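You operate a simulated robot arm through the tools that you are given. There is no shell and no other tool. Be economical: measure what you need, move in short steps, check, and stop when the job is done.

You run a simulated two-armed robot. Do the job below in one go: nothing can be reset, and whatever is moved stays where it is left.

JOB
Clear the grey cloth and fold it in half.
Fine: the three bottles on it go on top of the trolley. Set down upright: blue-capped bottle, green-capped bottle, yellow-capped bottle.
Where things are to end (x, y in the base frame): blue-capped bottle within 60 mm of [560, 180]; green-capped bottle within 60 mm of [560, 290]; yellow-capped bottle within 60 mm of [560, 400].
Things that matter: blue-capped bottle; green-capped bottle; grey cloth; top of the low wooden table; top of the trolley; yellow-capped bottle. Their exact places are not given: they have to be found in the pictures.

The check looks at the end state, three seconds after you hand in, the way a careful person would. Anything else that was tipped, shoved, dropped, spilled or broken makes it a failure. Flat cloth is picked up by pressing the open fingertips on it (5 to 10 N) and closing them slowly along it; thin cloth reads only 2 to 8 mm in the jaws.

ROBOT AND FRAMES
Two 7-joint arms with two-finger parallel grippers on one trunk, on a base that drives. Base frame: it is fixed to the floor where the robot stands at the start and does not move with it; the origin is under the middle of the robot, x ahead of it, y to its left, z up; the surface under the hand at the start is at about z = 750. Readings come in mm, degrees, newtons and seconds.
The left shoulder is at the start at [70, 134, 1176], the right one opposite. With the tool pointing down near the work surface each hand reaches from about 100 to 620 mm from the robot's upright axis, wherever it stands, measured 20 degrees to its own side. Places, roughly: top of the low wooden table [700, -300, 800]; top of the trolley [700, 400, 800]. Payload 1.57 kg a hand.
The TCP of each hand is the grasp point between the finger pads, 30 mm short of the fingertips. In the tool frame z runs along the fingers and y along their closing line. The gripper opens to 80 mm. The fingers are 17 mm wide and 12 mm thick; the gripper's body (40 by 82 mm) begins 80 mm behind the TCP.
Orientation is told as [roll, pitch, yaw] about the base's x, y, z axes, in that order, counted from this pose: with the fingers straight down and closing along the base's y, the tool's x points along the base's -x, its y along +y and its z along -z.

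CONTROLS
- The arms move only by the tool play_rows. It takes "left_increments", "right_increments" or both (then of equal length, played together; a hand with none holds still); each is text: rows parted by semicolons, each of 7 numbers parted by spaces: the finger opening in mm, from 0 to 80, then the shift along the tool's x, y, z in mm, then the turn, a rotation vector about the tool's x, y, z in degrees. In form: grip tx ty tz ax ay az; .... A call has 1 to 12 rows; each row shifts and turns the commanded pose from where the row before left it, along the tool's axes as they then stand. Rows are played at 5 a second. More than 50 mm and 8.6 degrees between two rows, or a gripper value outside its range, and nothing of the call is played. A pose out of reach is approached as far as the arm can. The call stops where the force on the tool passes 40 N (or 10 N more than at its start, if that is more) or the arm is blocked; 0.2 s more then pass. The fingers move at their own pace (about 153 mm/s each) and stop on an object; they squeeze with about 41 N. The grip force told is the motor's: it shows also when the fingers shut on nothing. Time passes only in rows, and 0.2 s behind the last, so rows that do not move let the fingers close. It gives the time, the measured TCP pose, the force on the tool (base axes), the opening and the grip force at its end, in the units of the frame above (readings bear some noise), with the torque about the TCP (base axes, N m) and any sound that the robot's microphone picked up.
- Cameras (640 x 400 px; columns grow to the right, rows downward): "scene" is now at [123.9, 6.3, 1380.1]; the picture's right is [0.09, -1.00, 0.00], its down [-0.80, -0.08, -0.59] and it looks along [0.59, 0.06, -0.81] (base axes); focal length 292 px, centre (320, 200). "left" rides on the left gripper at [72, 7, -122] in its tool frame; the picture's right is [-0.09, 1.00, 0.00], its down [-0.84, -0.08, -0.54] and it looks along [-0.54, -0.05, 0.84] (tool axes); focal length 238 px, centre (320, 200). "right" rides on the right gripper at [72, -7, -122] in its tool frame; the picture's right is [0.09, 1.00, 0.00], its down [-0.84, 0.08, -0.54] and it looks along [-0.54, 0.05, 0.84] (tool axes); focal length 238 px, centre (320, 200).
- capture(camera): a new picture of that camera. No time passes.
- slide_trunk(by): slides the trunk up (or, below 0, down) by that many mm; the arms and the scene camera ride with it, the base frame stays. It gives what a move gives, with no picture.
- steer(legs): drives the robot by 1 to 6 legs, each [ahead, left, turn to the left] in mm, mm and degrees, along the robot's own axes; the way and the turn of a leg run together, so that a leg with both is an arc; at most 1500 mm and 180 degrees a leg. The arms and the cameras ride along, it lands a little off, and it stops where it bumps. It gives what a move gives.
- head_to(pan, tilt): turns the head with the scene camera to pan (to the left, within 86 degrees either way) and tilt (down, from -29 to 69), counted from straight ahead of the robot. It gives what a move gives.
- probe_pixels(camera, pixels): for up to 12 pixels [column, row] of the newest picture of that camera ("zoom" is the newest enlarged one), the place [x, y, z] in the base frame of the surface seen there, good to about 2 mm. No time passes.
- inspect(camera, box): a new picture of the part [left, top, right, bottom] of that camera's present view, enlarged. No time passes.
- sign_off(): hands the job in; it is judged then, once.

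Go step by step. Measure first, check grasps and placings, and put right what went wrong. The budget is 80 turns and 58 pictures, counting those below and the enlarged ones. Unless the task says otherwise, let go and move clear before handing in, and close with one line.

The tools are called after "Request:" as name(argument=value, ...) on one line, values as JSON. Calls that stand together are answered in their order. play_rows: Moves the arms, as the interface text tells. Its arguments: {"type":"object","properties":{"left_increments":{"type":"string"},"right_increments":{"type":"string"}},"required":[]} The other tools are called the same way: slide_trunk (by) slides the trunk up or down; steer (legs) drives the base; head_to (pan, tilt) turns the head that bears the scene camera; capture (camera) takes a picture; probe_pixels (camera, pixels) gives the place of the surface under pixels of a picture; inspect (camera, box) takes an enlarged picture of a part of a camera's view; sign_off () hands the job in.

At the start:

```text
time: 0.0
left_eef_pos: [505.7, 129.8, 1038.1]
left_tcp_rot: [0.0, 0.0, 0.1]
left_force: [-0.4, 0.2, 0.4]
left_moment: [0.03, 0.0, -0.02]
left_finger_gap: 80.0
left_grip_force: 0.1
right_eef_pos: [420.5, -189.1, 1044.6]
right_tcp_rot: [0.0, 0.0, 0.0]
right_force: [0.2, -0.4, 0.4]
right_moment: [-0.03, 0.02, 0.02]
right_finger_gap: 80.0
right_grip_force: 0.0
trunk travel left (down, up): [-750.0, 190.0]
robot x, y, heading: [-0.1, -0.7, 0.3]
head pan, tilt: [5.4, 53.7]
```

scene: 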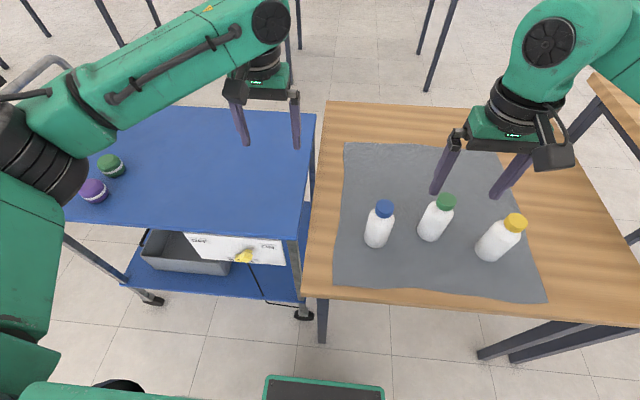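
right: 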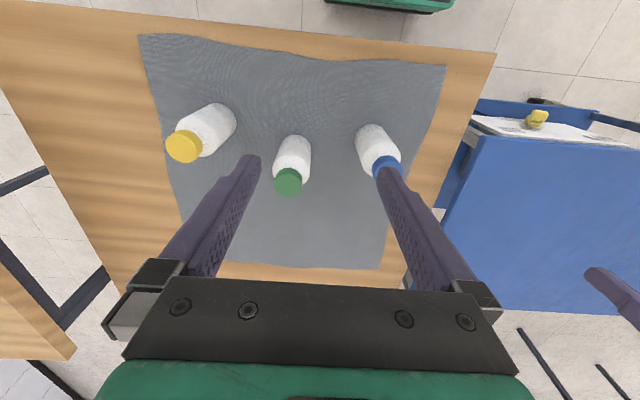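
left: 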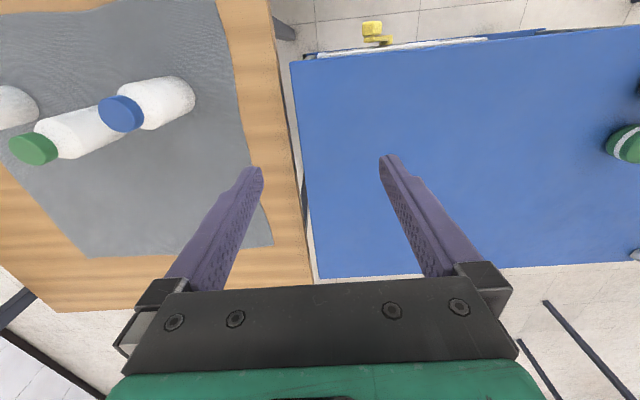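

The scene picture shows three bottles on the grey cloth, with caps at about (384,207), (446,202) and (515,222), and the blue trolley to the left. I'll measure the bottles, cloth corners and surfaces first.

Request:
probe_pixels(camera="scene", pixels=[[384, 206], [446, 201], [516, 221], [376, 243], [430, 237], [488, 255], [345, 143], [497, 152], [547, 301], [334, 286], [320, 250], [590, 280]])

Request:
probe_pixels(camera="scene", pixels=[[316, 113], [298, 238], [200, 160], [65, 215], [105, 165], [93, 190], [420, 170], [440, 270], [330, 103], [305, 297], [340, 210], [180, 115]])

Request:
probe_pixels(camera="right", pixels=[[183, 148], [288, 182], [386, 166], [138, 36], [446, 66], [380, 268], [205, 255], [215, 120], [296, 150], [368, 140], [496, 52], [300, 230]])

```text
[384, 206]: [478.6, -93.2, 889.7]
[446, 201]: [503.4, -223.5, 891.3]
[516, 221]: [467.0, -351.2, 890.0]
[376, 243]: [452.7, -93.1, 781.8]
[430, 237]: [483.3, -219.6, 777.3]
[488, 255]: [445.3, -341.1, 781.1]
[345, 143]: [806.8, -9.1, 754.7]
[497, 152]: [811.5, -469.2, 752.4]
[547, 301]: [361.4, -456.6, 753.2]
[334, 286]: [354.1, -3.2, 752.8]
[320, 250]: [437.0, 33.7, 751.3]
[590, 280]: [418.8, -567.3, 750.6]
```

```text
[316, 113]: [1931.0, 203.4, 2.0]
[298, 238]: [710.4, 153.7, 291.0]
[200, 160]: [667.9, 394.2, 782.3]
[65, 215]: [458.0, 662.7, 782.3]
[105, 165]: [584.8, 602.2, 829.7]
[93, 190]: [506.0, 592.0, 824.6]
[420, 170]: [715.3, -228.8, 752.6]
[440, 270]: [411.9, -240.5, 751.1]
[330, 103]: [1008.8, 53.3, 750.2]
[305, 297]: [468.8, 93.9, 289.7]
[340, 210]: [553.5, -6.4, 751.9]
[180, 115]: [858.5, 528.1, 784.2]
```

```text
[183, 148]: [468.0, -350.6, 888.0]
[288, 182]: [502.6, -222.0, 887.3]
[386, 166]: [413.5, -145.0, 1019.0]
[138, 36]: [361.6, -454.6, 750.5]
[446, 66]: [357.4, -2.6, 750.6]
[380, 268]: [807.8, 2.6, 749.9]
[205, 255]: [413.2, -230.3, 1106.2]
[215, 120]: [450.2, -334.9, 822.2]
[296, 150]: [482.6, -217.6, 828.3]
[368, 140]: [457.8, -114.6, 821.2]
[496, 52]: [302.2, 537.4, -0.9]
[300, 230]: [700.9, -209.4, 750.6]
```

The table and cloth lie at about z=751, the trolley top at z=782, and the caps at z=890. The cloth spans roughly x 355–808 and y −460 to −5. I'll enlarge the bottles to get their centres and widths.

Request:
inspect(camera="scene", box=[350, 180, 542, 300])

```text
3.33 times, centred on (446, 240) of scene
```

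zoom: 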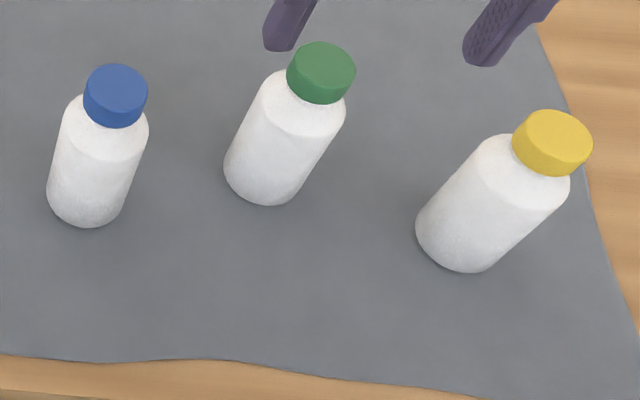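

Request:
probe_pixels(camera="zoom", pixels=[[117, 87], [324, 64], [558, 133], [62, 150], [136, 165], [240, 140], [325, 145], [440, 205], [535, 225], [103, 135], [90, 80], [146, 88]])

```text
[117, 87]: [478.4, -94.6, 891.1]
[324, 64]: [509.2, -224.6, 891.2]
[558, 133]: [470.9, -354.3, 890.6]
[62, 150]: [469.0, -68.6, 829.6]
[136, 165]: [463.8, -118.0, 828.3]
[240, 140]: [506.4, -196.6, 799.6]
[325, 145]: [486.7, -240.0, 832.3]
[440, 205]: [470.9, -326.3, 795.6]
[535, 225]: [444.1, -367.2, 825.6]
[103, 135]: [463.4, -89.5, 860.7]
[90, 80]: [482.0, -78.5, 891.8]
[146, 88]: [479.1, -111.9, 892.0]
```

The bottle centres are about blue (480,−94), green (508,−224) and yellow (470,−352), each about 55 mm wide. The right hand goes over the green bottle and down to z≈820.

Request:
play_rows(right_increments="80 -44 -17 0 0 0 0; 80 -43.5 -18 0 0 0 0; 80 0 0 45 0 0 0; 80 0 0 40 0 0 0; 80 0 0 0 0 0 0")

Request:
capture(camera="right")

```text
time: 1.2
left_eef_pos: [505.7, 131.1, 1038.6]
left_tcp_rot: [-0.2, 0.0, 0.2]
left_force: [0.2, -1.2, -0.1]
left_moment: [0.0, -0.01, -0.03]
left_finger_gap: 79.9
left_grip_force: 0.1
right_eef_pos: [508.4, -224.8, 959.4]
right_tcp_rot: [0.0, 0.0, 0.0]
right_force: [0.4, 1.2, 0.3]
right_moment: [-0.01, 0.02, -0.03]
right_finger_gap: 79.9
right_grip_force: 0.1
trunk travel left (down, up): [-750.0, 190.0]
robot x, y, heading: [-2.4, -3.1, 0.0]
head pan, tilt: [5.4, 53.7]
```

```text
53 pictures are left
```

right: 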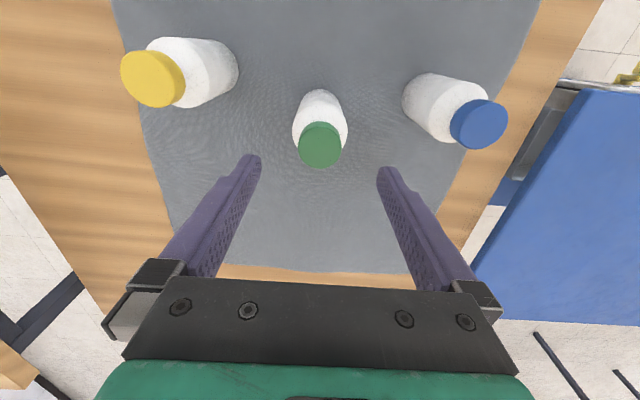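

The pose reads (508,−225,959) and the green cap at (320,145) sits midway between the fingers. I'll go down 139 mm and close.

Request:
play_rows(right_increments="80 0 0 45 0 0 0; 80 0 0 45 0 0 0; 80 0 0 30 0 0 0; 80 0 0 19 0 0 0; 80 0 0 0 0 0 0; 40 0 0 0 0 0 0; 40 0 0 0 0 0 0; 40 0 0 0 0 0 0")

Request:
capture(camera="right")

```text
time: 3.0
left_eef_pos: [505.5, 129.9, 1038.3]
left_tcp_rot: [0.0, 0.0, 0.1]
left_force: [-0.1, -0.1, -0.4]
left_moment: [-0.01, 0.02, 0.0]
left_finger_gap: 80.0
left_grip_force: 0.1
right_eef_pos: [509.0, -222.4, 820.6]
right_tcp_rot: [0.0, 0.0, 0.0]
right_force: [0.5, -0.4, -0.7]
right_moment: [-0.01, -0.02, -0.01]
right_finger_gap: 55.1
right_grip_force: 40.8
trunk travel left (down, up): [-750.0, 190.0]
robot x, y, heading: [2.7, -1.0, 0.0]
head pan, tilt: [5.4, 53.7]
```

```text
52 pictures are left
```

right: 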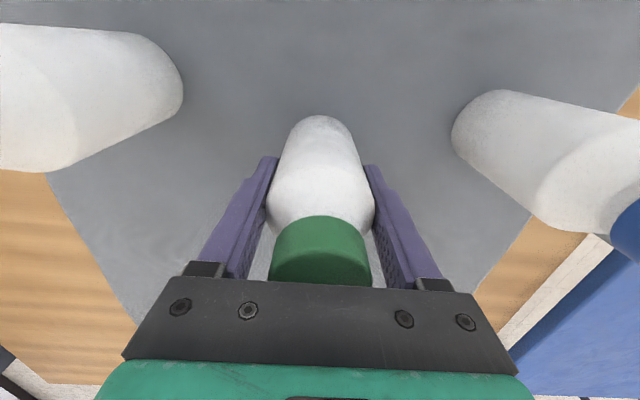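

The gap is 55.1 mm at 41 N, so the green bottle is held. I'll lift it straight up 220 mm.

Request:
play_rows(right_increments="40 0 0 -20 0 0 0; 40 0 0 -40 0 0 0; 40 0 0 -40 0 0 0; 40 0 0 -40 0 0 0; 40 0 0 -40 0 0 0; 40 0 0 -40 0 0 0; 40 0 0 0 0 0 0")

Request:
steer(legs=[[0, -170, 0]])

Request:
capture(camera="scene")

```text
time: 4.6
left_eef_pos: [507.7, 130.1, 1038.4]
left_tcp_rot: [0.1, 0.1, 0.1]
left_force: [-0.1, 0.2, 0.3]
left_moment: [-0.04, -0.01, -0.03]
left_finger_gap: 80.1
left_grip_force: 0.0
right_eef_pos: [507.9, -225.5, 1040.2]
right_tcp_rot: [0.0, 0.0, 0.0]
right_force: [0.7, -0.6, -3.1]
right_moment: [0.02, -0.02, 0.0]
right_finger_gap: 54.9
right_grip_force: 40.9
trunk travel left (down, up): [-750.0, 190.0]
robot x, y, heading: [3.3, 2.3, 0.2]
head pan, tilt: [5.4, 53.7]
```

```text
time: 6.1
left_eef_pos: [508.5, -38.8, 1038.5]
left_tcp_rot: [0.0, 0.1, 0.2]
left_force: [0.3, 0.8, 0.5]
left_moment: [0.01, 0.02, -0.02]
left_finger_gap: 80.0
left_grip_force: 0.0
right_eef_pos: [507.0, -392.6, 1040.4]
right_tcp_rot: [-0.2, 0.0, -0.1]
right_force: [-0.2, 1.0, -3.0]
right_moment: [-0.01, 0.0, 0.0]
right_finger_gap: 54.9
right_grip_force: 40.9
trunk travel left (down, up): [-750.0, 190.0]
robot x, y, heading: [-2.8, -170.2, -0.1]
head pan, tilt: [5.4, 53.7]
```

```text
51 pictures are left
```

scene: 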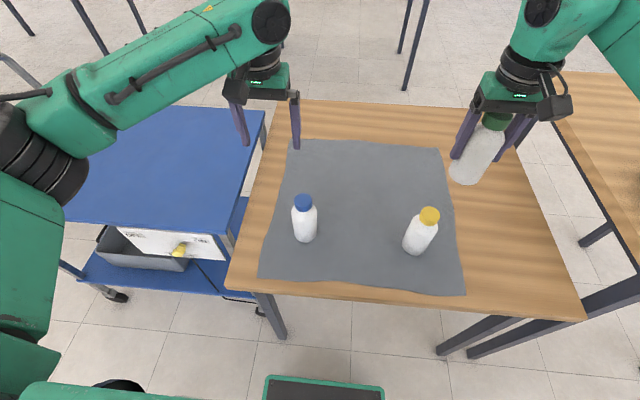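

The green bottle is held and the base has moved. The left hand at (508,−39) is now close to the blue bottle, so I'll move it above and check.

Request:
play_rows(left_increments="80 27 -28 0 0 0 0; 80 0 -27 0 0 0 0; 80 0 0 40 0 0 0; 80 0 0 40 0 0 0; 80 0 0 0 0 0 0")

Request:
capture(camera="left")

Request:
probe_pixels(camera="scene", pixels=[[303, 200], [429, 214]])

```text
time: 7.3
left_eef_pos: [478.7, -95.1, 957.4]
left_tcp_rot: [0.1, 0.2, 0.2]
left_force: [-0.4, 0.0, 0.7]
left_moment: [0.02, -0.03, 0.03]
left_finger_gap: 79.8
left_grip_force: 0.1
right_eef_pos: [506.3, -396.6, 1039.8]
right_tcp_rot: [0.2, 0.0, -0.2]
right_force: [0.8, 0.4, -2.7]
right_moment: [0.0, -0.01, 0.04]
right_finger_gap: 54.9
right_grip_force: 41.4
trunk travel left (down, up): [-750.0, 190.0]
robot x, y, heading: [-0.7, -175.1, -0.3]
head pan, tilt: [5.4, 53.7]
```

```text
50 pictures are left
```

left: 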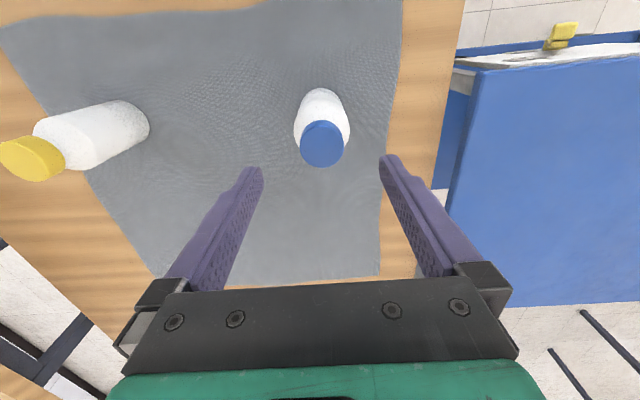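

```text
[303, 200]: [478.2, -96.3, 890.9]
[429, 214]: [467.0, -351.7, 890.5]
```

The blue cap at (322,143) is centred between the fingers. I'll descend, close and lift.

Request:
play_rows(left_increments="80 0 0 45 0 0 0; 80 0 0 45 0 0 0; 80 0 0 30 0 0 0; 80 0 0 18 0 0 0; 80 0 0 0 0 0 0; 40 0 0 0 0 0 0; 40 0 0 0 0 0 0; 40 0 0 0 0 0 0")

Request:
play_rows(left_increments="40 0 0 -20 0 0 0; 40 0 0 -40 0 0 0; 40 0 0 -40 0 0 0; 40 0 0 -40 0 0 0; 40 0 0 -40 0 0 0; 40 0 0 -40 0 0 0; 40 0 0 0 0 0 0")

```text
time: 9.1
left_eef_pos: [480.7, -93.9, 819.4]
left_tcp_rot: [0.1, 0.2, 0.1]
left_force: [-0.2, -0.6, 0.7]
left_moment: [-0.03, -0.01, 0.01]
left_finger_gap: 55.2
left_grip_force: 41.0
right_eef_pos: [507.3, -395.5, 1040.0]
right_tcp_rot: [0.0, 0.0, -0.1]
right_force: [-0.4, -0.3, -3.3]
right_moment: [0.02, -0.02, 0.0]
right_finger_gap: 55.0
right_grip_force: 41.3
trunk travel left (down, up): [-750.0, 190.0]
robot x, y, heading: [-0.2, -166.3, -0.2]
head pan, tilt: [5.4, 53.7]
```

```text
time: 10.7
left_eef_pos: [480.7, -94.2, 1039.3]
left_tcp_rot: [-0.1, 0.2, 0.1]
left_force: [-0.1, 1.0, -2.5]
left_moment: [-0.02, -0.02, 0.02]
left_finger_gap: 54.8
left_grip_force: 41.2
right_eef_pos: [506.1, -394.5, 1038.5]
right_tcp_rot: [0.0, 0.1, -0.1]
right_force: [-0.9, 0.0, -2.5]
right_moment: [0.01, -0.01, -0.01]
right_finger_gap: 55.0
right_grip_force: 42.2
trunk travel left (down, up): [-750.0, 190.0]
robot x, y, heading: [2.8, -168.0, -0.0]
head pan, tilt: [5.4, 53.7]
```

Both bottles are held. I'll drive left about 274 mm to bring the blue bottle to y≈180, then extend to x=560.

Request:
steer(legs=[[0, 274, 0]])

Request:
play_rows(left_increments="40 -40 0 0 0 0 0; 40 -40 0 0 0 0 0; 40 0 0 40 0 0 0; 40 0 0 40 0 0 0; 40 0 0 40 0 0 0; 40 0 0 0 0 0 0")

Request:
capture(camera="scene")

```text
time: 12.6
left_eef_pos: [478.8, 181.3, 1038.2]
left_tcp_rot: [0.0, 0.1, 0.4]
left_force: [-0.8, -0.2, -2.8]
left_moment: [0.0, -0.01, -0.05]
left_finger_gap: 54.9
left_grip_force: 41.2
right_eef_pos: [506.8, -118.6, 1039.1]
right_tcp_rot: [0.1, 0.0, 0.2]
right_force: [-0.3, -0.5, -3.1]
right_moment: [0.01, 0.01, -0.04]
right_finger_gap: 55.0
right_grip_force: 40.9
trunk travel left (down, up): [-750.0, 190.0]
robot x, y, heading: [-4.9, 104.1, 0.2]
head pan, tilt: [5.4, 53.7]
```

```text
time: 14.0
left_eef_pos: [558.4, 180.6, 917.7]
left_tcp_rot: [-0.1, 0.0, 0.2]
left_force: [0.1, 0.3, -2.0]
left_moment: [0.02, 0.04, 0.02]
left_finger_gap: 54.8
left_grip_force: 40.6
right_eef_pos: [507.7, -118.2, 1039.3]
right_tcp_rot: [0.0, 0.0, 0.2]
right_force: [0.3, -0.1, -2.4]
right_moment: [-0.01, -0.02, 0.0]
right_finger_gap: 54.9
right_grip_force: 40.5
trunk travel left (down, up): [-750.0, 190.0]
robot x, y, heading: [-0.2, 107.0, 0.3]
head pan, tilt: [5.4, 53.7]
```

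```text
49 pictures are left
```

scene: 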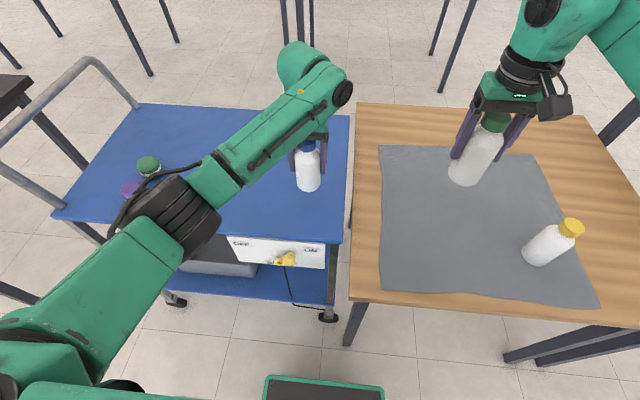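

The blue bottle hangs over the trolley at (308,168). The left elbow near (185,215) looks close to the jars, so I'll measure the clearance before lowering.

Request:
probe_pixels(camera="scene", pixels=[[145, 205], [175, 225], [215, 210], [130, 188], [148, 165], [210, 170], [348, 130], [325, 242], [330, 225], [306, 186]])

```text
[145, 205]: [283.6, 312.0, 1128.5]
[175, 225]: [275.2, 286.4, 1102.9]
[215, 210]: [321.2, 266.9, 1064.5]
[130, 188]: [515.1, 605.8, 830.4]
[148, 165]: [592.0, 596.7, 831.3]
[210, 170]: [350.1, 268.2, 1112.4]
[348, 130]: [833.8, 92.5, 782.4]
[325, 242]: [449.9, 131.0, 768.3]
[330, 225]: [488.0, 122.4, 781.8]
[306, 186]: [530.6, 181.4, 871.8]
```

The elbow is at z≈1100 and far from the jars, so it is clear. I'll lower the blue bottle 65 mm to z≈853.

Request:
play_rows(left_increments="40 0 0 35 0 0 0; 40 0 0 20 0 0 0; 40 0 0 7 0 0 0; 40 0 0 3 0 0 0; 40 0 0 0 0 0 0")

```text
time: 15.2
left_eef_pos: [558.3, 182.3, 854.4]
left_tcp_rot: [0.0, 0.1, 0.2]
left_force: [0.3, -0.4, -2.5]
left_moment: [-0.06, 0.0, 0.02]
left_finger_gap: 55.1
left_grip_force: 41.2
right_eef_pos: [507.7, -116.6, 1038.8]
right_tcp_rot: [0.0, -0.1, 0.2]
right_force: [-0.1, 0.4, -2.7]
right_moment: [-0.01, -0.02, -0.01]
right_finger_gap: 55.0
right_grip_force: 41.0
trunk travel left (down, up): [-750.0, 190.0]
robot x, y, heading: [1.3, 103.5, 0.3]
head pan, tilt: [5.4, 53.7]
```

The force still shows the full weight (−2.5 N), so there is no contact yet. I'll lower in small steps.

Request:
play_rows(left_increments="40 0 0 1.5 0 0 0; 40 0 0 1 0 0 0; 40 0 0 0 0 0 0")

```text
time: 16.0
left_eef_pos: [558.7, 182.5, 851.2]
left_tcp_rot: [0.0, 0.1, 0.3]
left_force: [0.5, 0.9, -0.9]
left_moment: [0.04, 0.01, -0.06]
left_finger_gap: 54.6
left_grip_force: 41.2
right_eef_pos: [506.1, -117.0, 1039.5]
right_tcp_rot: [0.0, -0.1, 0.2]
right_force: [-0.1, 0.8, -3.2]
right_moment: [-0.01, 0.02, -0.01]
right_finger_gap: 55.1
right_grip_force: 41.1
trunk travel left (down, up): [-750.0, 190.0]
robot x, y, heading: [-1.7, 101.0, 0.3]
head pan, tilt: [5.4, 53.7]
```

The weight has come off (−0.9 N), so the bottle is on the surface. I'll open and rise straight up.

Request:
play_rows(left_increments="80 0 0 0 0 0 0; 80 0 0 0 0 0 0; 80 0 0 0 0 0 0; 80 0 0 -30 0 0 0; 80 0 0 -45 0 0 0; 80 0 0 -45 0 0 0; 80 0 0 -45 0 0 0; 80 0 0 -40 0 0 0; 80 0 0 0 0 0 0")

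Request:
capture(camera="scene")

```text
time: 18.0
left_eef_pos: [559.2, 185.3, 1056.3]
left_tcp_rot: [0.1, 0.1, 0.3]
left_force: [0.3, -0.2, 0.0]
left_moment: [0.01, 0.05, 0.0]
left_finger_gap: 80.2
left_grip_force: 0.1
right_eef_pos: [507.0, -117.9, 1039.0]
right_tcp_rot: [0.1, 0.0, 0.2]
right_force: [0.4, 0.1, -2.1]
right_moment: [-0.03, 0.02, -0.04]
right_finger_gap: 54.5
right_grip_force: 41.1
trunk travel left (down, up): [-750.0, 190.0]
robot x, y, heading: [1.3, 105.7, 0.3]
head pan, tilt: [5.4, 53.7]
```

```text
48 pictures are left
```

scene: 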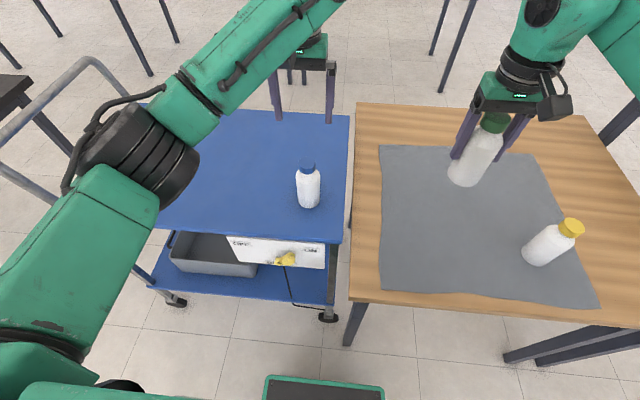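

The blue bottle stands upright at (308,187). Before driving further left I'll check where the trolley handle and the left arm are.

Request:
probe_pixels(camera="scene", pixels=[[88, 60], [50, 92], [5, 133], [20, 170], [125, 95], [307, 165], [303, 203], [100, 140], [150, 115], [85, 230]])

```text
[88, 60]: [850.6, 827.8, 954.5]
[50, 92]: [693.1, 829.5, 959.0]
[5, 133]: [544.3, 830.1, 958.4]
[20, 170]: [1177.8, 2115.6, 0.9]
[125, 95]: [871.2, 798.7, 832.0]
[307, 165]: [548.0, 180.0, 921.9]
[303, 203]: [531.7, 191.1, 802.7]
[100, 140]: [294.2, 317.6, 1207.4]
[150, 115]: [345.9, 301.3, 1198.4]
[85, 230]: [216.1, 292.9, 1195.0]
```

The handle is at y≈830 and z≈958, with the left elbow well above it at z≈1200. I'll drive left 350 mm, then bring the right hand to (560,290).

Request:
steer(legs=[[0, 350, 0]])

Request:
play_rows(right_increments="40 -27 29 0 0 0 0; 40 -27 29 0 0 0 0; 40 0 0 40 0 0 0; 40 0 0 40 0 0 0; 40 0 0 40 0 0 0; 40 0 0 0 0 0 0")

Request:
capture(camera="scene")

```text
time: 20.3
left_eef_pos: [558.4, 536.5, 1055.6]
left_tcp_rot: [0.0, 0.0, 0.2]
left_force: [0.4, 0.5, -0.3]
left_moment: [0.02, -0.01, 0.03]
left_finger_gap: 79.9
left_grip_force: 0.1
right_eef_pos: [505.1, 234.9, 1040.0]
right_tcp_rot: [0.2, 0.0, 0.1]
right_force: [-1.3, 0.1, -2.8]
right_moment: [-0.02, -0.04, 0.01]
right_finger_gap: 54.6
right_grip_force: 40.8
trunk travel left (down, up): [-750.0, 190.0]
robot x, y, heading: [-0.3, 460.9, 0.4]
head pan, tilt: [5.4, 53.7]
```

```text
time: 21.7
left_eef_pos: [559.3, 537.8, 1055.9]
left_tcp_rot: [0.0, 0.0, 0.2]
left_force: [-0.7, -0.4, -0.7]
left_moment: [0.02, -0.01, -0.03]
left_finger_gap: 80.2
left_grip_force: 0.0
right_eef_pos: [558.6, 292.9, 919.3]
right_tcp_rot: [0.1, 0.0, 0.0]
right_force: [-0.5, -0.6, -2.1]
right_moment: [0.0, 0.03, -0.01]
right_finger_gap: 54.5
right_grip_force: 41.0
trunk travel left (down, up): [-750.0, 190.0]
robot x, y, heading: [-2.4, 457.7, 0.2]
head pan, tilt: [5.4, 53.7]
```

```text
47 pictures are left
```

scene: 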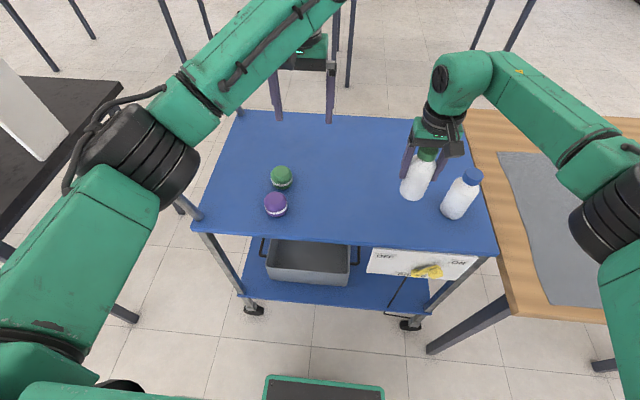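

The green bottle is over its spot, with clear space to the blue one. I'll lower it with small last steps.

Request:
play_rows(right_increments="40 0 0 35 0 0 0; 40 0 0 20 0 0 0; 40 0 0 8 0 0 0; 40 0 0 3 0 0 0; 40 0 0 1.5 0 0 0; 40 0 0 0 0 0 0")

```text
time: 23.1
left_eef_pos: [556.8, 536.7, 1057.5]
left_tcp_rot: [-0.2, -0.1, 0.2]
left_force: [0.6, -0.2, 0.6]
left_moment: [-0.02, 0.01, -0.01]
left_finger_gap: 80.0
left_grip_force: 0.1
right_eef_pos: [558.6, 294.2, 855.5]
right_tcp_rot: [0.2, -0.4, 0.0]
right_force: [8.9, -5.2, 31.1]
right_moment: [-0.31, 0.09, 0.17]
right_finger_gap: 55.0
right_grip_force: 40.9
trunk travel left (down, up): [-750.0, 190.0]
robot x, y, heading: [-1.7, 458.1, 0.2]
head pan, tilt: [5.4, 53.7]
```

There is 31 N upward at z=855.5, earlier than expected. I'll back up 2 mm and look.

Request:
play_rows(right_increments="40 0 0 -2 0 0 0; 40 0 0 0 0 0 0")

Request:
inspect(camera="scene", box=[370, 90, 530, 240])

Request:
capture(camera="right")

```text
time: 23.7
left_eef_pos: [557.0, 537.8, 1056.8]
left_tcp_rot: [-0.1, -0.1, 0.2]
left_force: [0.4, -0.4, 0.1]
left_moment: [0.02, 0.0, 0.0]
left_finger_gap: 79.9
left_grip_force: 0.0
right_eef_pos: [558.5, 293.6, 855.5]
right_tcp_rot: [-0.1, -0.2, 0.1]
right_force: [8.5, -3.6, 23.1]
right_moment: [-0.12, -0.56, 0.01]
right_finger_gap: 54.5
right_grip_force: 40.7
trunk travel left (down, up): [-750.0, 190.0]
robot x, y, heading: [1.6, 458.9, 0.1]
head pan, tilt: [5.4, 53.7]
```

```text
2.67 times, centred on (450, 165) of scene
```

zoom: 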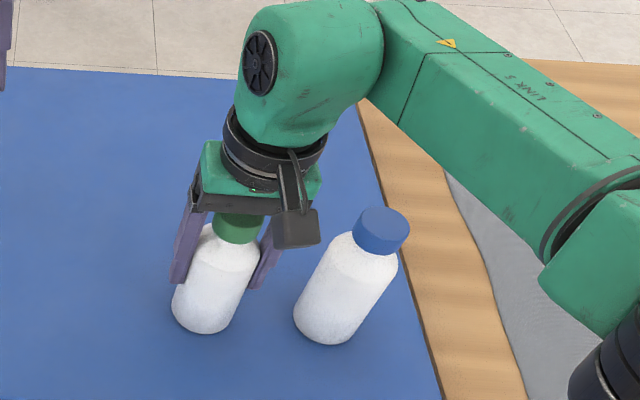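

```text
45 pictures are left
```

right: 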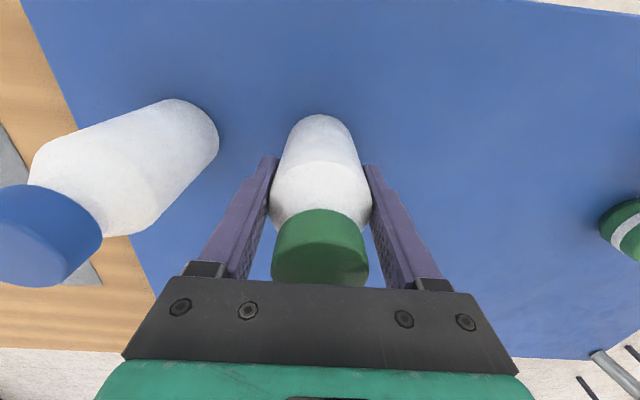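

The bottle simply rests on the trolley and nothing else touches it. I'll unload the force a bit more before letting go.

Request:
play_rows(right_increments="40 0 0 -2 0 0 0; 40 0 0 -1 0 0 0; 40 0 0 0 0 0 0")

```text
time: 24.5
left_eef_pos: [557.0, 538.0, 1056.5]
left_tcp_rot: [0.0, 0.0, 0.2]
left_force: [-0.4, 0.0, 0.4]
left_moment: [0.0, -0.01, 0.0]
left_finger_gap: 80.1
left_grip_force: 0.0
right_eef_pos: [557.5, 294.6, 854.9]
right_tcp_rot: [-0.1, 0.2, 0.1]
right_force: [-0.4, 1.8, 1.5]
right_moment: [0.13, -0.08, 0.06]
right_finger_gap: 54.8
right_grip_force: 40.4
trunk travel left (down, up): [-750.0, 190.0]
robot x, y, heading: [-0.4, 459.6, 0.1]
head pan, tilt: [5.4, 53.7]
```

The force is nearly zero. I'll open, rise and check.

Request:
play_rows(right_increments="80 0 0 0 0 0 0; 80 0 0 0 0 0 0; 80 0 0 0 0 0 0; 80 0 0 -30 0 0 0; 80 0 0 -45 0 0 0; 80 0 0 -45 0 0 0; 80 0 0 -45 0 0 0; 80 0 0 -35 0 0 0; 80 0 0 0 0 0 0")

Request:
capture(camera="scene")

```text
time: 26.5
left_eef_pos: [558.0, 537.2, 1056.7]
left_tcp_rot: [0.0, 0.1, 0.2]
left_force: [-0.4, 0.2, 0.0]
left_moment: [0.0, 0.02, 0.02]
left_finger_gap: 79.8
left_grip_force: 0.0
right_eef_pos: [560.1, 293.1, 1056.6]
right_tcp_rot: [0.0, -0.1, 0.0]
right_force: [-0.4, 0.5, -0.1]
right_moment: [-0.01, 0.02, 0.01]
right_finger_gap: 79.8
right_grip_force: 0.1
trunk travel left (down, up): [-750.0, 190.0]
robot x, y, heading: [-6.8, 459.3, -0.1]
head pan, tilt: [5.4, 53.7]
```

```text
44 pictures are left
```

scene: 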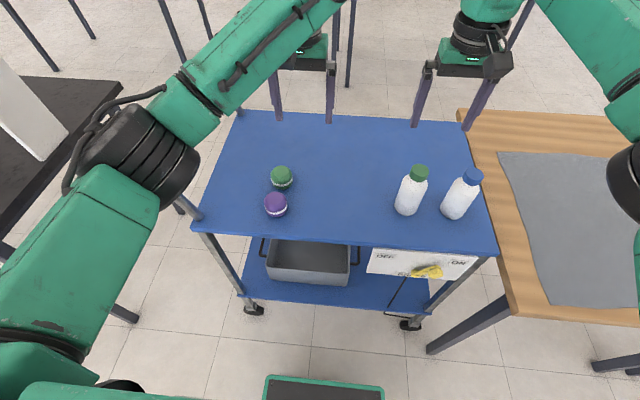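

Green is upright at (411,193) and blue at (461,197). Now I'll drive right 645 mm so the right hand is over the yellow bottle at y≈−352.

Request:
steer(legs=[[0, -645, 0]])

Request:
capture(camera="scene")

```text
time: 30.1
left_eef_pos: [556.2, -117.3, 1055.6]
left_tcp_rot: [-0.1, 0.0, -0.7]
left_force: [-0.3, 0.7, 0.0]
left_moment: [0.02, -0.01, 0.0]
left_finger_gap: 80.0
left_grip_force: 0.1
right_eef_pos: [553.9, -363.0, 1056.7]
right_tcp_rot: [0.0, -0.1, -0.7]
right_force: [-0.2, -0.1, -0.2]
right_moment: [0.0, 0.01, -0.01]
right_finger_gap: 80.0
right_grip_force: 0.0
trunk travel left (down, up): [-750.0, 190.0]
robot x, y, heading: [-7.7, -187.8, -0.7]
head pan, tilt: [5.4, 53.7]
```

```text
43 pictures are left
```

scene: 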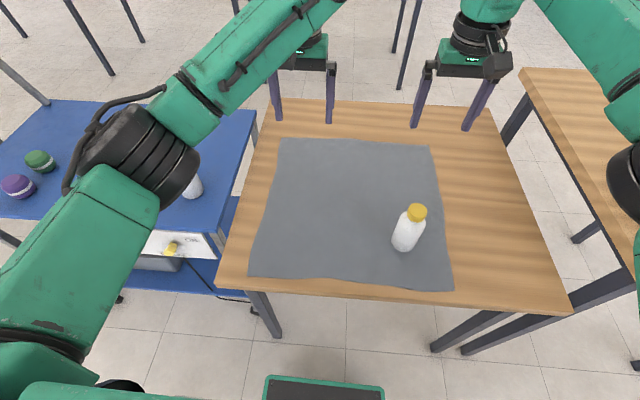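

The right hand is at (554,−363). I'll move to (469,−352) and partly down.

Request:
play_rows(right_increments="80 42 6 0 0 0 0; 80 43 5 0 0 0 0; 80 0 0 50 0 0 0; 80 0 0 45 0 0 0; 80 0 0 0 0 0 0")

Request:
capture(camera="right")

Request:
probe_pixels(camera="scene", pixels=[[417, 211]])

```text
time: 31.3
left_eef_pos: [555.3, -117.9, 1055.9]
left_tcp_rot: [0.0, -0.1, -0.7]
left_force: [0.1, -0.2, -0.7]
left_moment: [-0.04, -0.02, -0.01]
left_finger_gap: 79.9
left_grip_force: 0.2
right_eef_pos: [466.7, -352.2, 962.0]
right_tcp_rot: [-0.1, -0.1, -0.7]
right_force: [-0.7, 0.7, -1.0]
right_moment: [-0.02, 0.01, 0.01]
right_finger_gap: 79.8
right_grip_force: 0.1
trunk travel left (down, up): [-750.0, 190.0]
robot x, y, heading: [-2.7, -188.6, -0.6]
head pan, tilt: [5.4, 53.7]
```

```text
42 pictures are left
```

right: 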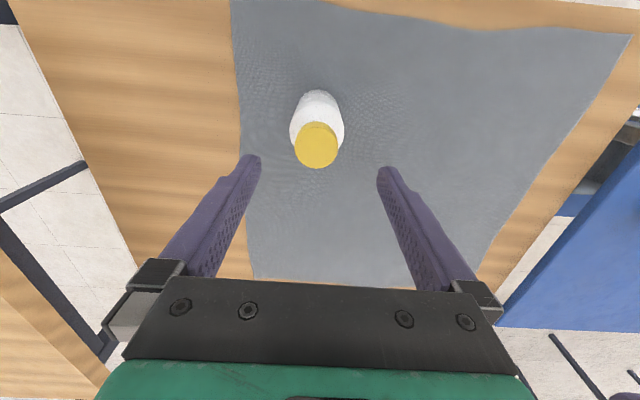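

```text
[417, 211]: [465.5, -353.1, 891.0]
```

The yellow cap at (316,143) is nearly centred. I'll go down 142 mm, close, lift and keep the height.

Request:
play_rows(right_increments="80 0 -1 45 0 0 0; 80 0 0 45 0 0 0; 80 0 0 32 0 0 0; 80 0 0 19 0 0 0; 80 0 0 0 0 0 0; 40 0 0 0 0 0 0; 40 0 0 0 0 0 0; 40 0 0 0 0 0 0")

Request:
play_rows(right_increments="40 0 0 -20 0 0 0; 40 0 0 -40 0 0 0; 40 0 0 -40 0 0 0; 40 0 0 -40 0 0 0; 40 0 0 -40 0 0 0; 40 0 0 -40 0 0 0; 40 0 0 0 0 0 0")

Request:
steer(legs=[[0, 710, 0.6]])

Request:
capture(camera="scene")

```text
time: 33.1
left_eef_pos: [555.9, -117.6, 1056.2]
left_tcp_rot: [0.0, -0.1, -0.6]
left_force: [-0.6, 0.0, -0.2]
left_moment: [0.01, 0.02, 0.0]
left_finger_gap: 80.2
left_grip_force: 0.1
right_eef_pos: [469.7, -352.4, 822.6]
right_tcp_rot: [0.1, 0.0, -0.8]
right_force: [-1.1, -0.5, 0.3]
right_moment: [-0.08, -0.01, -0.02]
right_finger_gap: 55.1
right_grip_force: 41.0
trunk travel left (down, up): [-750.0, 190.0]
robot x, y, heading: [-6.3, -191.0, -0.8]
head pan, tilt: [5.4, 53.7]
```

```text
time: 34.7
left_eef_pos: [556.1, -117.6, 1054.7]
left_tcp_rot: [0.0, 0.1, -0.5]
left_force: [0.1, 0.4, 0.1]
left_moment: [0.0, 0.0, -0.02]
left_finger_gap: 80.1
left_grip_force: 0.0
right_eef_pos: [472.2, -351.2, 1039.2]
right_tcp_rot: [0.0, 0.1, -0.7]
right_force: [0.2, -0.2, -2.7]
right_moment: [0.02, 0.01, 0.03]
right_finger_gap: 55.0
right_grip_force: 40.9
trunk travel left (down, up): [-750.0, 190.0]
robot x, y, heading: [-3.4, -187.9, -0.6]
head pan, tilt: [5.4, 53.7]
```

```text
time: 38.6
left_eef_pos: [565.9, 599.9, 1056.0]
left_tcp_rot: [0.0, 0.1, -0.7]
left_force: [0.7, -0.5, 0.2]
left_moment: [0.0, 0.0, 0.01]
left_finger_gap: 80.1
left_grip_force: 0.0
right_eef_pos: [480.1, 367.9, 1037.5]
right_tcp_rot: [0.1, -0.1, -0.9]
right_force: [-0.2, -0.3, -2.1]
right_moment: [0.02, 0.02, 0.0]
right_finger_gap: 55.0
right_grip_force: 40.9
trunk travel left (down, up): [-750.0, 190.0]
robot x, y, heading: [4.4, 532.6, -0.9]
head pan, tilt: [5.4, 53.7]
```

```text
41 pictures are left
```

scene: 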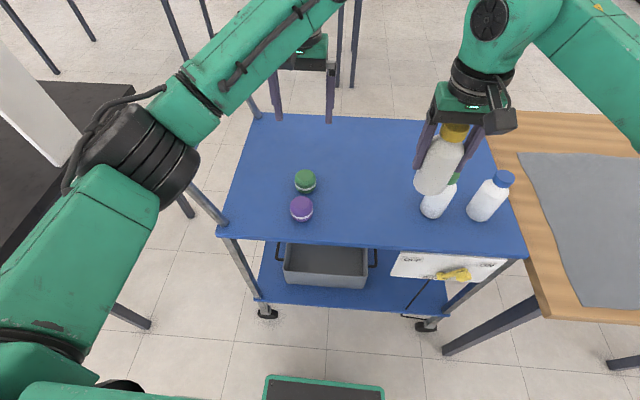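

The right hand is at (480,368), carrying the yellow bottle. I'll move to (560,402), then lower.

Request:
play_rows(right_increments="40 -40 17 0 0 0 0; 40 -40 17 0 0 0 0; 40 0 0 40 0 0 0; 40 0 0 40 0 0 0; 40 0 0 40 0 0 0; 40 0 0 35 0 0 0; 40 0 0 20 0 0 0; 40 0 0 0 0 0 0")

Request:
capture(camera="right")

```text
time: 40.4
left_eef_pos: [565.0, 601.3, 1056.1]
left_tcp_rot: [0.0, 0.1, -0.7]
left_force: [0.0, 0.6, 0.6]
left_moment: [0.03, 0.01, -0.04]
left_finger_gap: 80.2
left_grip_force: 0.0
right_eef_pos: [559.5, 400.0, 863.3]
right_tcp_rot: [0.0, -0.1, -0.8]
right_force: [0.7, -0.9, -2.4]
right_moment: [0.0, -0.03, -0.01]
right_finger_gap: 55.2
right_grip_force: 41.1
trunk travel left (down, up): [-750.0, 190.0]
robot x, y, heading: [1.9, 530.4, -0.6]
head pan, tilt: [5.4, 53.7]
```

```text
40 pictures are left
```

right: 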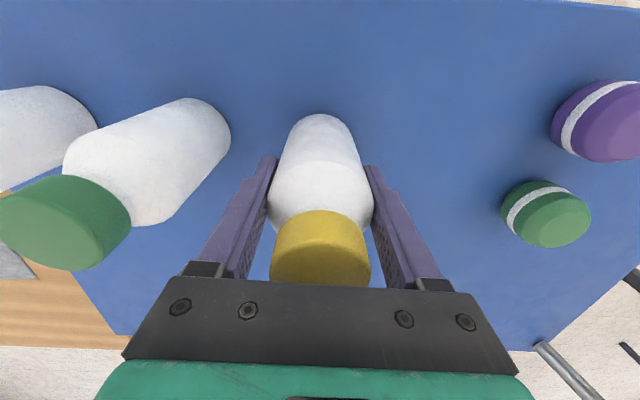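

It is over (559,400) at z=863, with no neighbours touched. I'll lower gently.

Request:
play_rows(right_increments="40 0 0 5 0 0 0; 40 0 0 1.5 0 0 0; 40 0 0 1 0 0 0; 40 0 0 0 0 0 0")

```text
time: 41.4
left_eef_pos: [566.1, 598.8, 1055.6]
left_tcp_rot: [-0.1, 0.1, -0.7]
left_force: [0.8, -0.3, -1.0]
left_moment: [-0.04, 0.01, 0.0]
left_finger_gap: 79.8
left_grip_force: 0.1
right_eef_pos: [560.8, 399.5, 856.5]
right_tcp_rot: [0.0, 0.0, -0.8]
right_force: [-0.7, 1.0, -3.6]
right_moment: [0.02, -0.03, 0.01]
right_finger_gap: 55.3
right_grip_force: 41.4
trunk travel left (down, up): [-750.0, 190.0]
robot x, y, heading: [2.8, 530.4, -0.8]
head pan, tilt: [5.4, 53.7]
```

There is no contact yet, so I'll keep lowering.

Request:
play_rows(right_increments="40 0 0 1 0 0 0; 40 0 0 0.7 0 0 0; 40 0 0 0 0 0 0")

```text
time: 42.2
left_eef_pos: [566.6, 599.7, 1056.1]
left_tcp_rot: [0.0, 0.1, -0.7]
left_force: [-0.5, 0.4, 1.0]
left_moment: [-0.05, 0.03, 0.0]
left_finger_gap: 80.0
left_grip_force: 0.1
right_eef_pos: [559.9, 400.9, 855.2]
right_tcp_rot: [0.0, 0.0, -0.8]
right_force: [0.4, 0.4, -2.2]
right_moment: [0.0, 0.03, -0.01]
right_finger_gap: 55.1
right_grip_force: 40.5
trunk travel left (down, up): [-750.0, 190.0]
robot x, y, heading: [5.2, 528.9, -0.8]
head pan, tilt: [5.4, 53.7]
```

Request:
play_rows(right_increments="40 0 0 0.8 0 0 0; 40 0 0 0.8 0 0 0; 40 0 0 0 0 0 0")

```text
time: 43.0
left_eef_pos: [565.8, 601.0, 1056.0]
left_tcp_rot: [0.0, 0.0, -0.6]
left_force: [0.2, -0.1, 0.0]
left_moment: [-0.01, 0.01, 0.0]
left_finger_gap: 80.4
left_grip_force: 0.0
right_eef_pos: [560.2, 399.3, 853.5]
right_tcp_rot: [-0.1, -0.1, -0.8]
right_force: [1.0, -0.8, 3.6]
right_moment: [-0.12, 0.04, -0.01]
right_finger_gap: 55.0
right_grip_force: 40.8
trunk travel left (down, up): [-750.0, 190.0]
robot x, y, heading: [5.4, 532.7, -0.8]
head pan, tilt: [5.4, 53.7]
```

The force is now upward (+3.6 N), so the bottle is seated. I'll open, rise, and drive back in front of the cloth.

Request:
play_rows(right_increments="80 0 0 0 0 0 0; 80 0 0 0 0 0 0; 80 0 0 0 0 0 0; 80 0 0 -30 0 0 0; 80 0 0 -45 0 0 0; 80 0 0 -45 0 0 0; 80 0 0 -45 0 0 0; 80 0 0 -35 0 0 0; 80 0 0 0 0 0 0")

Request:
capture(camera="scene")

Request:
steer(legs=[[0, -762, 0.7]])

Request:
head_to(pan=0, tilt=69)

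Request:
capture(camera="scene")

```text
time: 45.0
left_eef_pos: [565.1, 600.7, 1054.7]
left_tcp_rot: [0.0, 0.2, -0.6]
left_force: [0.6, 0.4, 0.4]
left_moment: [0.0, 0.04, 0.01]
left_finger_gap: 80.0
left_grip_force: 0.0
right_eef_pos: [559.7, 399.8, 1052.1]
right_tcp_rot: [-0.1, 0.1, -0.8]
right_force: [0.1, 0.8, 0.3]
right_moment: [-0.03, 0.02, -0.01]
right_finger_gap: 79.8
right_grip_force: 0.1
trunk travel left (down, up): [-750.0, 190.0]
robot x, y, heading: [7.1, 527.8, -0.7]
head pan, tilt: [5.4, 53.7]
```

```text
39 pictures are left
```

scene: 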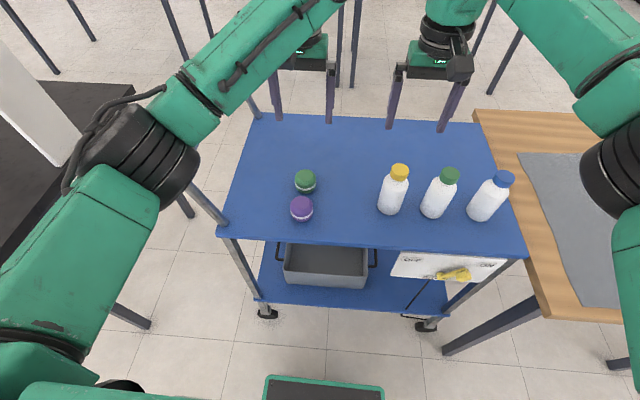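

```text
time: 49.1
left_eef_pos: [557.7, -146.6, 1056.4]
left_tcp_rot: [0.0, -0.1, 0.0]
left_force: [-0.1, 0.2, -0.7]
left_moment: [0.0, -0.02, -0.05]
left_finger_gap: 80.0
left_grip_force: 0.1
right_eef_pos: [556.7, -348.4, 1053.5]
right_tcp_rot: [-0.1, -0.1, 0.0]
right_force: [-0.2, 0.0, -0.5]
right_moment: [-0.02, -0.02, 0.01]
right_finger_gap: 80.1
right_grip_force: 0.1
trunk travel left (down, up): [-750.0, 190.0]
robot x, y, heading: [-0.4, -229.7, 0.1]
head pan, tilt: [5.4, 53.7]
```

```text
time: 49.9
left_eef_pos: [558.8, -148.4, 1054.6]
left_tcp_rot: [0.0, -0.1, 0.1]
left_force: [-0.2, 0.0, -0.3]
left_moment: [-0.02, -0.03, 0.02]
left_finger_gap: 79.9
left_grip_force: 0.3
right_eef_pos: [554.6, -350.0, 1053.1]
right_tcp_rot: [0.0, 0.0, 0.0]
right_force: [0.1, -0.1, -0.9]
right_moment: [0.01, -0.04, 0.0]
right_finger_gap: 80.1
right_grip_force: 0.1
trunk travel left (down, up): [-750.0, 190.0]
robot x, y, heading: [0.6, -225.3, -0.1]
head pan, tilt: [0.0, 68.8]
```

```text
38 pictures are left
```

scene: 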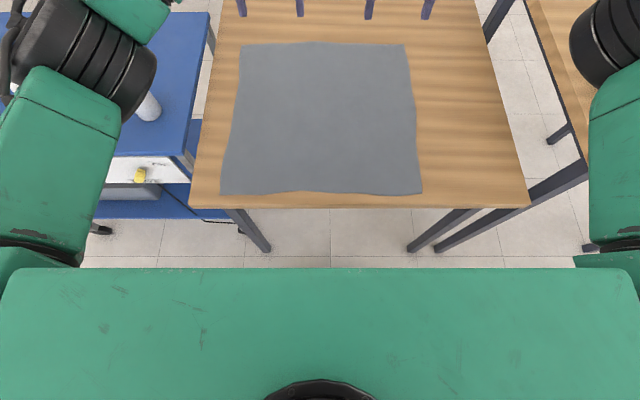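

All three bottles stand upright on the trolley and the cloth is clear, spanning pixels (238,44) to (422,194). I'll measure its edges, the table edge, and how far the robot's own front sticks out.

Request:
probe_pixels(camera="scene", pixels=[[240, 45], [405, 45], [421, 193], [222, 193], [231, 125], [416, 125], [320, 192], [320, 44], [320, 209], [320, 290], [320, 268], [320, 120]])

Request:
probe_pixels(camera="scene", pixels=[[245, 225], [262, 248], [455, 215], [415, 248], [522, 205], [465, 225], [193, 205], [190, 175], [240, 190], [405, 190]])

```text
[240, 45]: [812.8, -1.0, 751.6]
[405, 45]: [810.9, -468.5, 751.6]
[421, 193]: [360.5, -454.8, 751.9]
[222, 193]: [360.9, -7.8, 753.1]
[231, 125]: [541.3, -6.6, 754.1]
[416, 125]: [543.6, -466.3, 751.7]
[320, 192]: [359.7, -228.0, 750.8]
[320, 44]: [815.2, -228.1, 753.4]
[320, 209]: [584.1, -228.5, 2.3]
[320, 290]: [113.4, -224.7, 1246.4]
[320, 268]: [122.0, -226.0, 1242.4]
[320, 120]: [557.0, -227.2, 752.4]
```

```text
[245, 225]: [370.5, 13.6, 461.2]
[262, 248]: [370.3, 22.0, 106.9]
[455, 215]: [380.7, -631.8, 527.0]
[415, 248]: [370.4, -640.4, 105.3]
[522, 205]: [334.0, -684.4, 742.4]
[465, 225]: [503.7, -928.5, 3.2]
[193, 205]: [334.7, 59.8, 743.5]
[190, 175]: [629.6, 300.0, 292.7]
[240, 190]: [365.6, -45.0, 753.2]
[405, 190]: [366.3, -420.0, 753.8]
```

The table's front edge is at x≈325 with legs at about (370,20) and (375,−640). Folding front to back needs the base to roll in under the table, so I'll look at its front end.

Request:
head_to(pan=0, tilt=50)

Request:
capture(camera="scene")

Request:
probe_pixels(camera="scene", pixels=[[320, 379], [270, 380], [382, 390], [320, 395], [265, 395], [240, 335], [460, 335], [320, 360], [300, 385]])

```text
time: 50.7
left_eef_pos: [557.9, -147.2, 1056.3]
left_tcp_rot: [0.0, 0.0, 0.1]
left_force: [-0.7, 0.8, -0.1]
left_moment: [0.01, 0.03, 0.0]
left_finger_gap: 79.8
left_grip_force: 0.1
right_eef_pos: [555.5, -349.2, 1053.0]
right_tcp_rot: [0.0, 0.0, -0.1]
right_force: [-1.0, 0.8, -1.1]
right_moment: [-0.02, 0.03, -0.03]
right_finger_gap: 80.0
right_grip_force: 0.1
trunk travel left (down, up): [-750.0, 190.0]
robot x, y, heading: [0.6, -225.4, 0.2]
head pan, tilt: [0.0, 50.0]
```

```text
37 pictures are left
```

scene: 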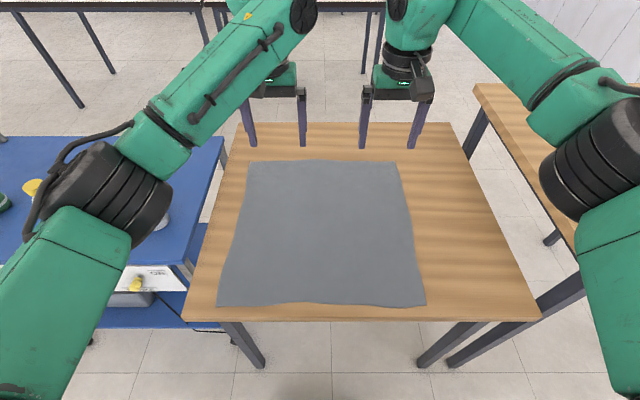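

```text
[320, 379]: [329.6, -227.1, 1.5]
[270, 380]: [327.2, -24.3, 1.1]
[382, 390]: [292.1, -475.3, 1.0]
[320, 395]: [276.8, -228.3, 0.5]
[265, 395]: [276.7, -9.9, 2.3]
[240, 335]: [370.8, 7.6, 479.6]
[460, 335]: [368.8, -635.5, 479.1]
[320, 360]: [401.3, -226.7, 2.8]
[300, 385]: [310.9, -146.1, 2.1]
```

The base isn't in this view (floor is visible down to x≈277), so I'll tilt a little further.

Request:
head_to(pan=0, tilt=57)

Request:
capture(camera="scene")

Request:
probe_pixels(camera="scene", pixels=[[320, 340], [320, 352], [320, 363], [320, 375], [260, 365], [380, 365], [250, 360], [400, 360], [320, 390], [240, 345]])

```text
time: 51.4
left_eef_pos: [558.7, -147.6, 1056.0]
left_tcp_rot: [0.0, 0.0, 0.1]
left_force: [-0.1, 0.4, -0.3]
left_moment: [0.0, 0.0, -0.03]
left_finger_gap: 80.0
left_grip_force: 0.0
right_eef_pos: [555.6, -349.2, 1052.8]
right_tcp_rot: [0.1, 0.1, -0.1]
right_force: [-0.1, -0.4, -1.5]
right_moment: [-0.02, -0.02, 0.0]
right_finger_gap: 79.9
right_grip_force: 0.1
trunk travel left (down, up): [-750.0, 190.0]
robot x, y, heading: [1.1, -224.0, -0.1]
head pan, tilt: [0.0, 57.0]
```

```text
36 pictures are left
```

scene: 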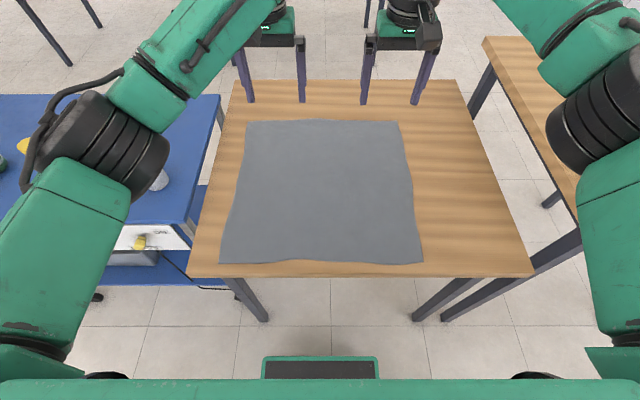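

```text
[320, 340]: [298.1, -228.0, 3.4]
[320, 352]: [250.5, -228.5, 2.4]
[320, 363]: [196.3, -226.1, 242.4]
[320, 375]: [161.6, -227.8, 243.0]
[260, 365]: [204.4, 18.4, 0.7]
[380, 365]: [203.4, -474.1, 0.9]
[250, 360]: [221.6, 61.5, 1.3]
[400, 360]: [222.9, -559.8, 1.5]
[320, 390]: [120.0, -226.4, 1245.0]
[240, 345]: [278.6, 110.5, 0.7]
```

The base's front is at x≈200–215, about 400 mm wide and 243 mm high, so it fits under the table between the legs. I'll check the leg's inner edge, then move the hands clear and drive in partway.

Request:
probe_pixels(camera="scene", pixels=[[266, 318], [258, 318], [250, 300], [416, 318], [424, 310]])

Request:
steer(legs=[[0, -35, 0], [130, 0, 0]])

Request:
capture(camera="scene")

```text
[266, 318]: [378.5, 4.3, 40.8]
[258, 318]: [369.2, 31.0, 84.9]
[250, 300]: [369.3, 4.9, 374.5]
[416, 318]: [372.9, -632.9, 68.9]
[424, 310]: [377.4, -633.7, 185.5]
```

```text
time: 53.1
left_eef_pos: [686.4, -183.2, 1057.0]
left_tcp_rot: [0.0, -0.1, 0.1]
left_force: [-0.6, 0.5, -0.4]
left_moment: [0.03, -0.03, -0.01]
left_finger_gap: 80.3
left_grip_force: 0.1
right_eef_pos: [683.4, -385.4, 1054.5]
right_tcp_rot: [0.0, 0.0, 0.0]
right_force: [-0.4, -0.3, 1.0]
right_moment: [-0.01, -0.01, 0.01]
right_finger_gap: 80.0
right_grip_force: 0.0
trunk travel left (down, up): [-750.0, 190.0]
robot x, y, heading: [128.0, -263.6, -0.3]
head pan, tilt: [0.0, 57.0]
```

```text
35 pictures are left
```

scene: 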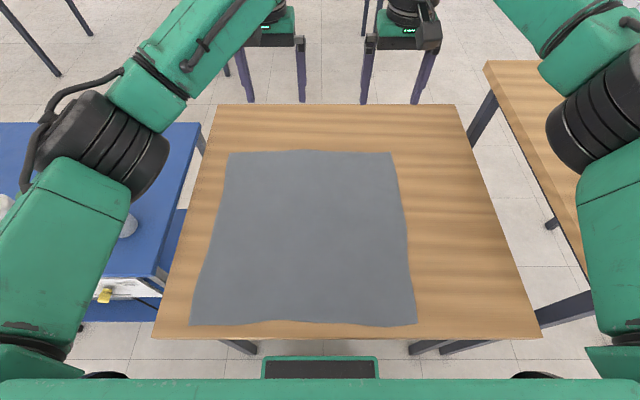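

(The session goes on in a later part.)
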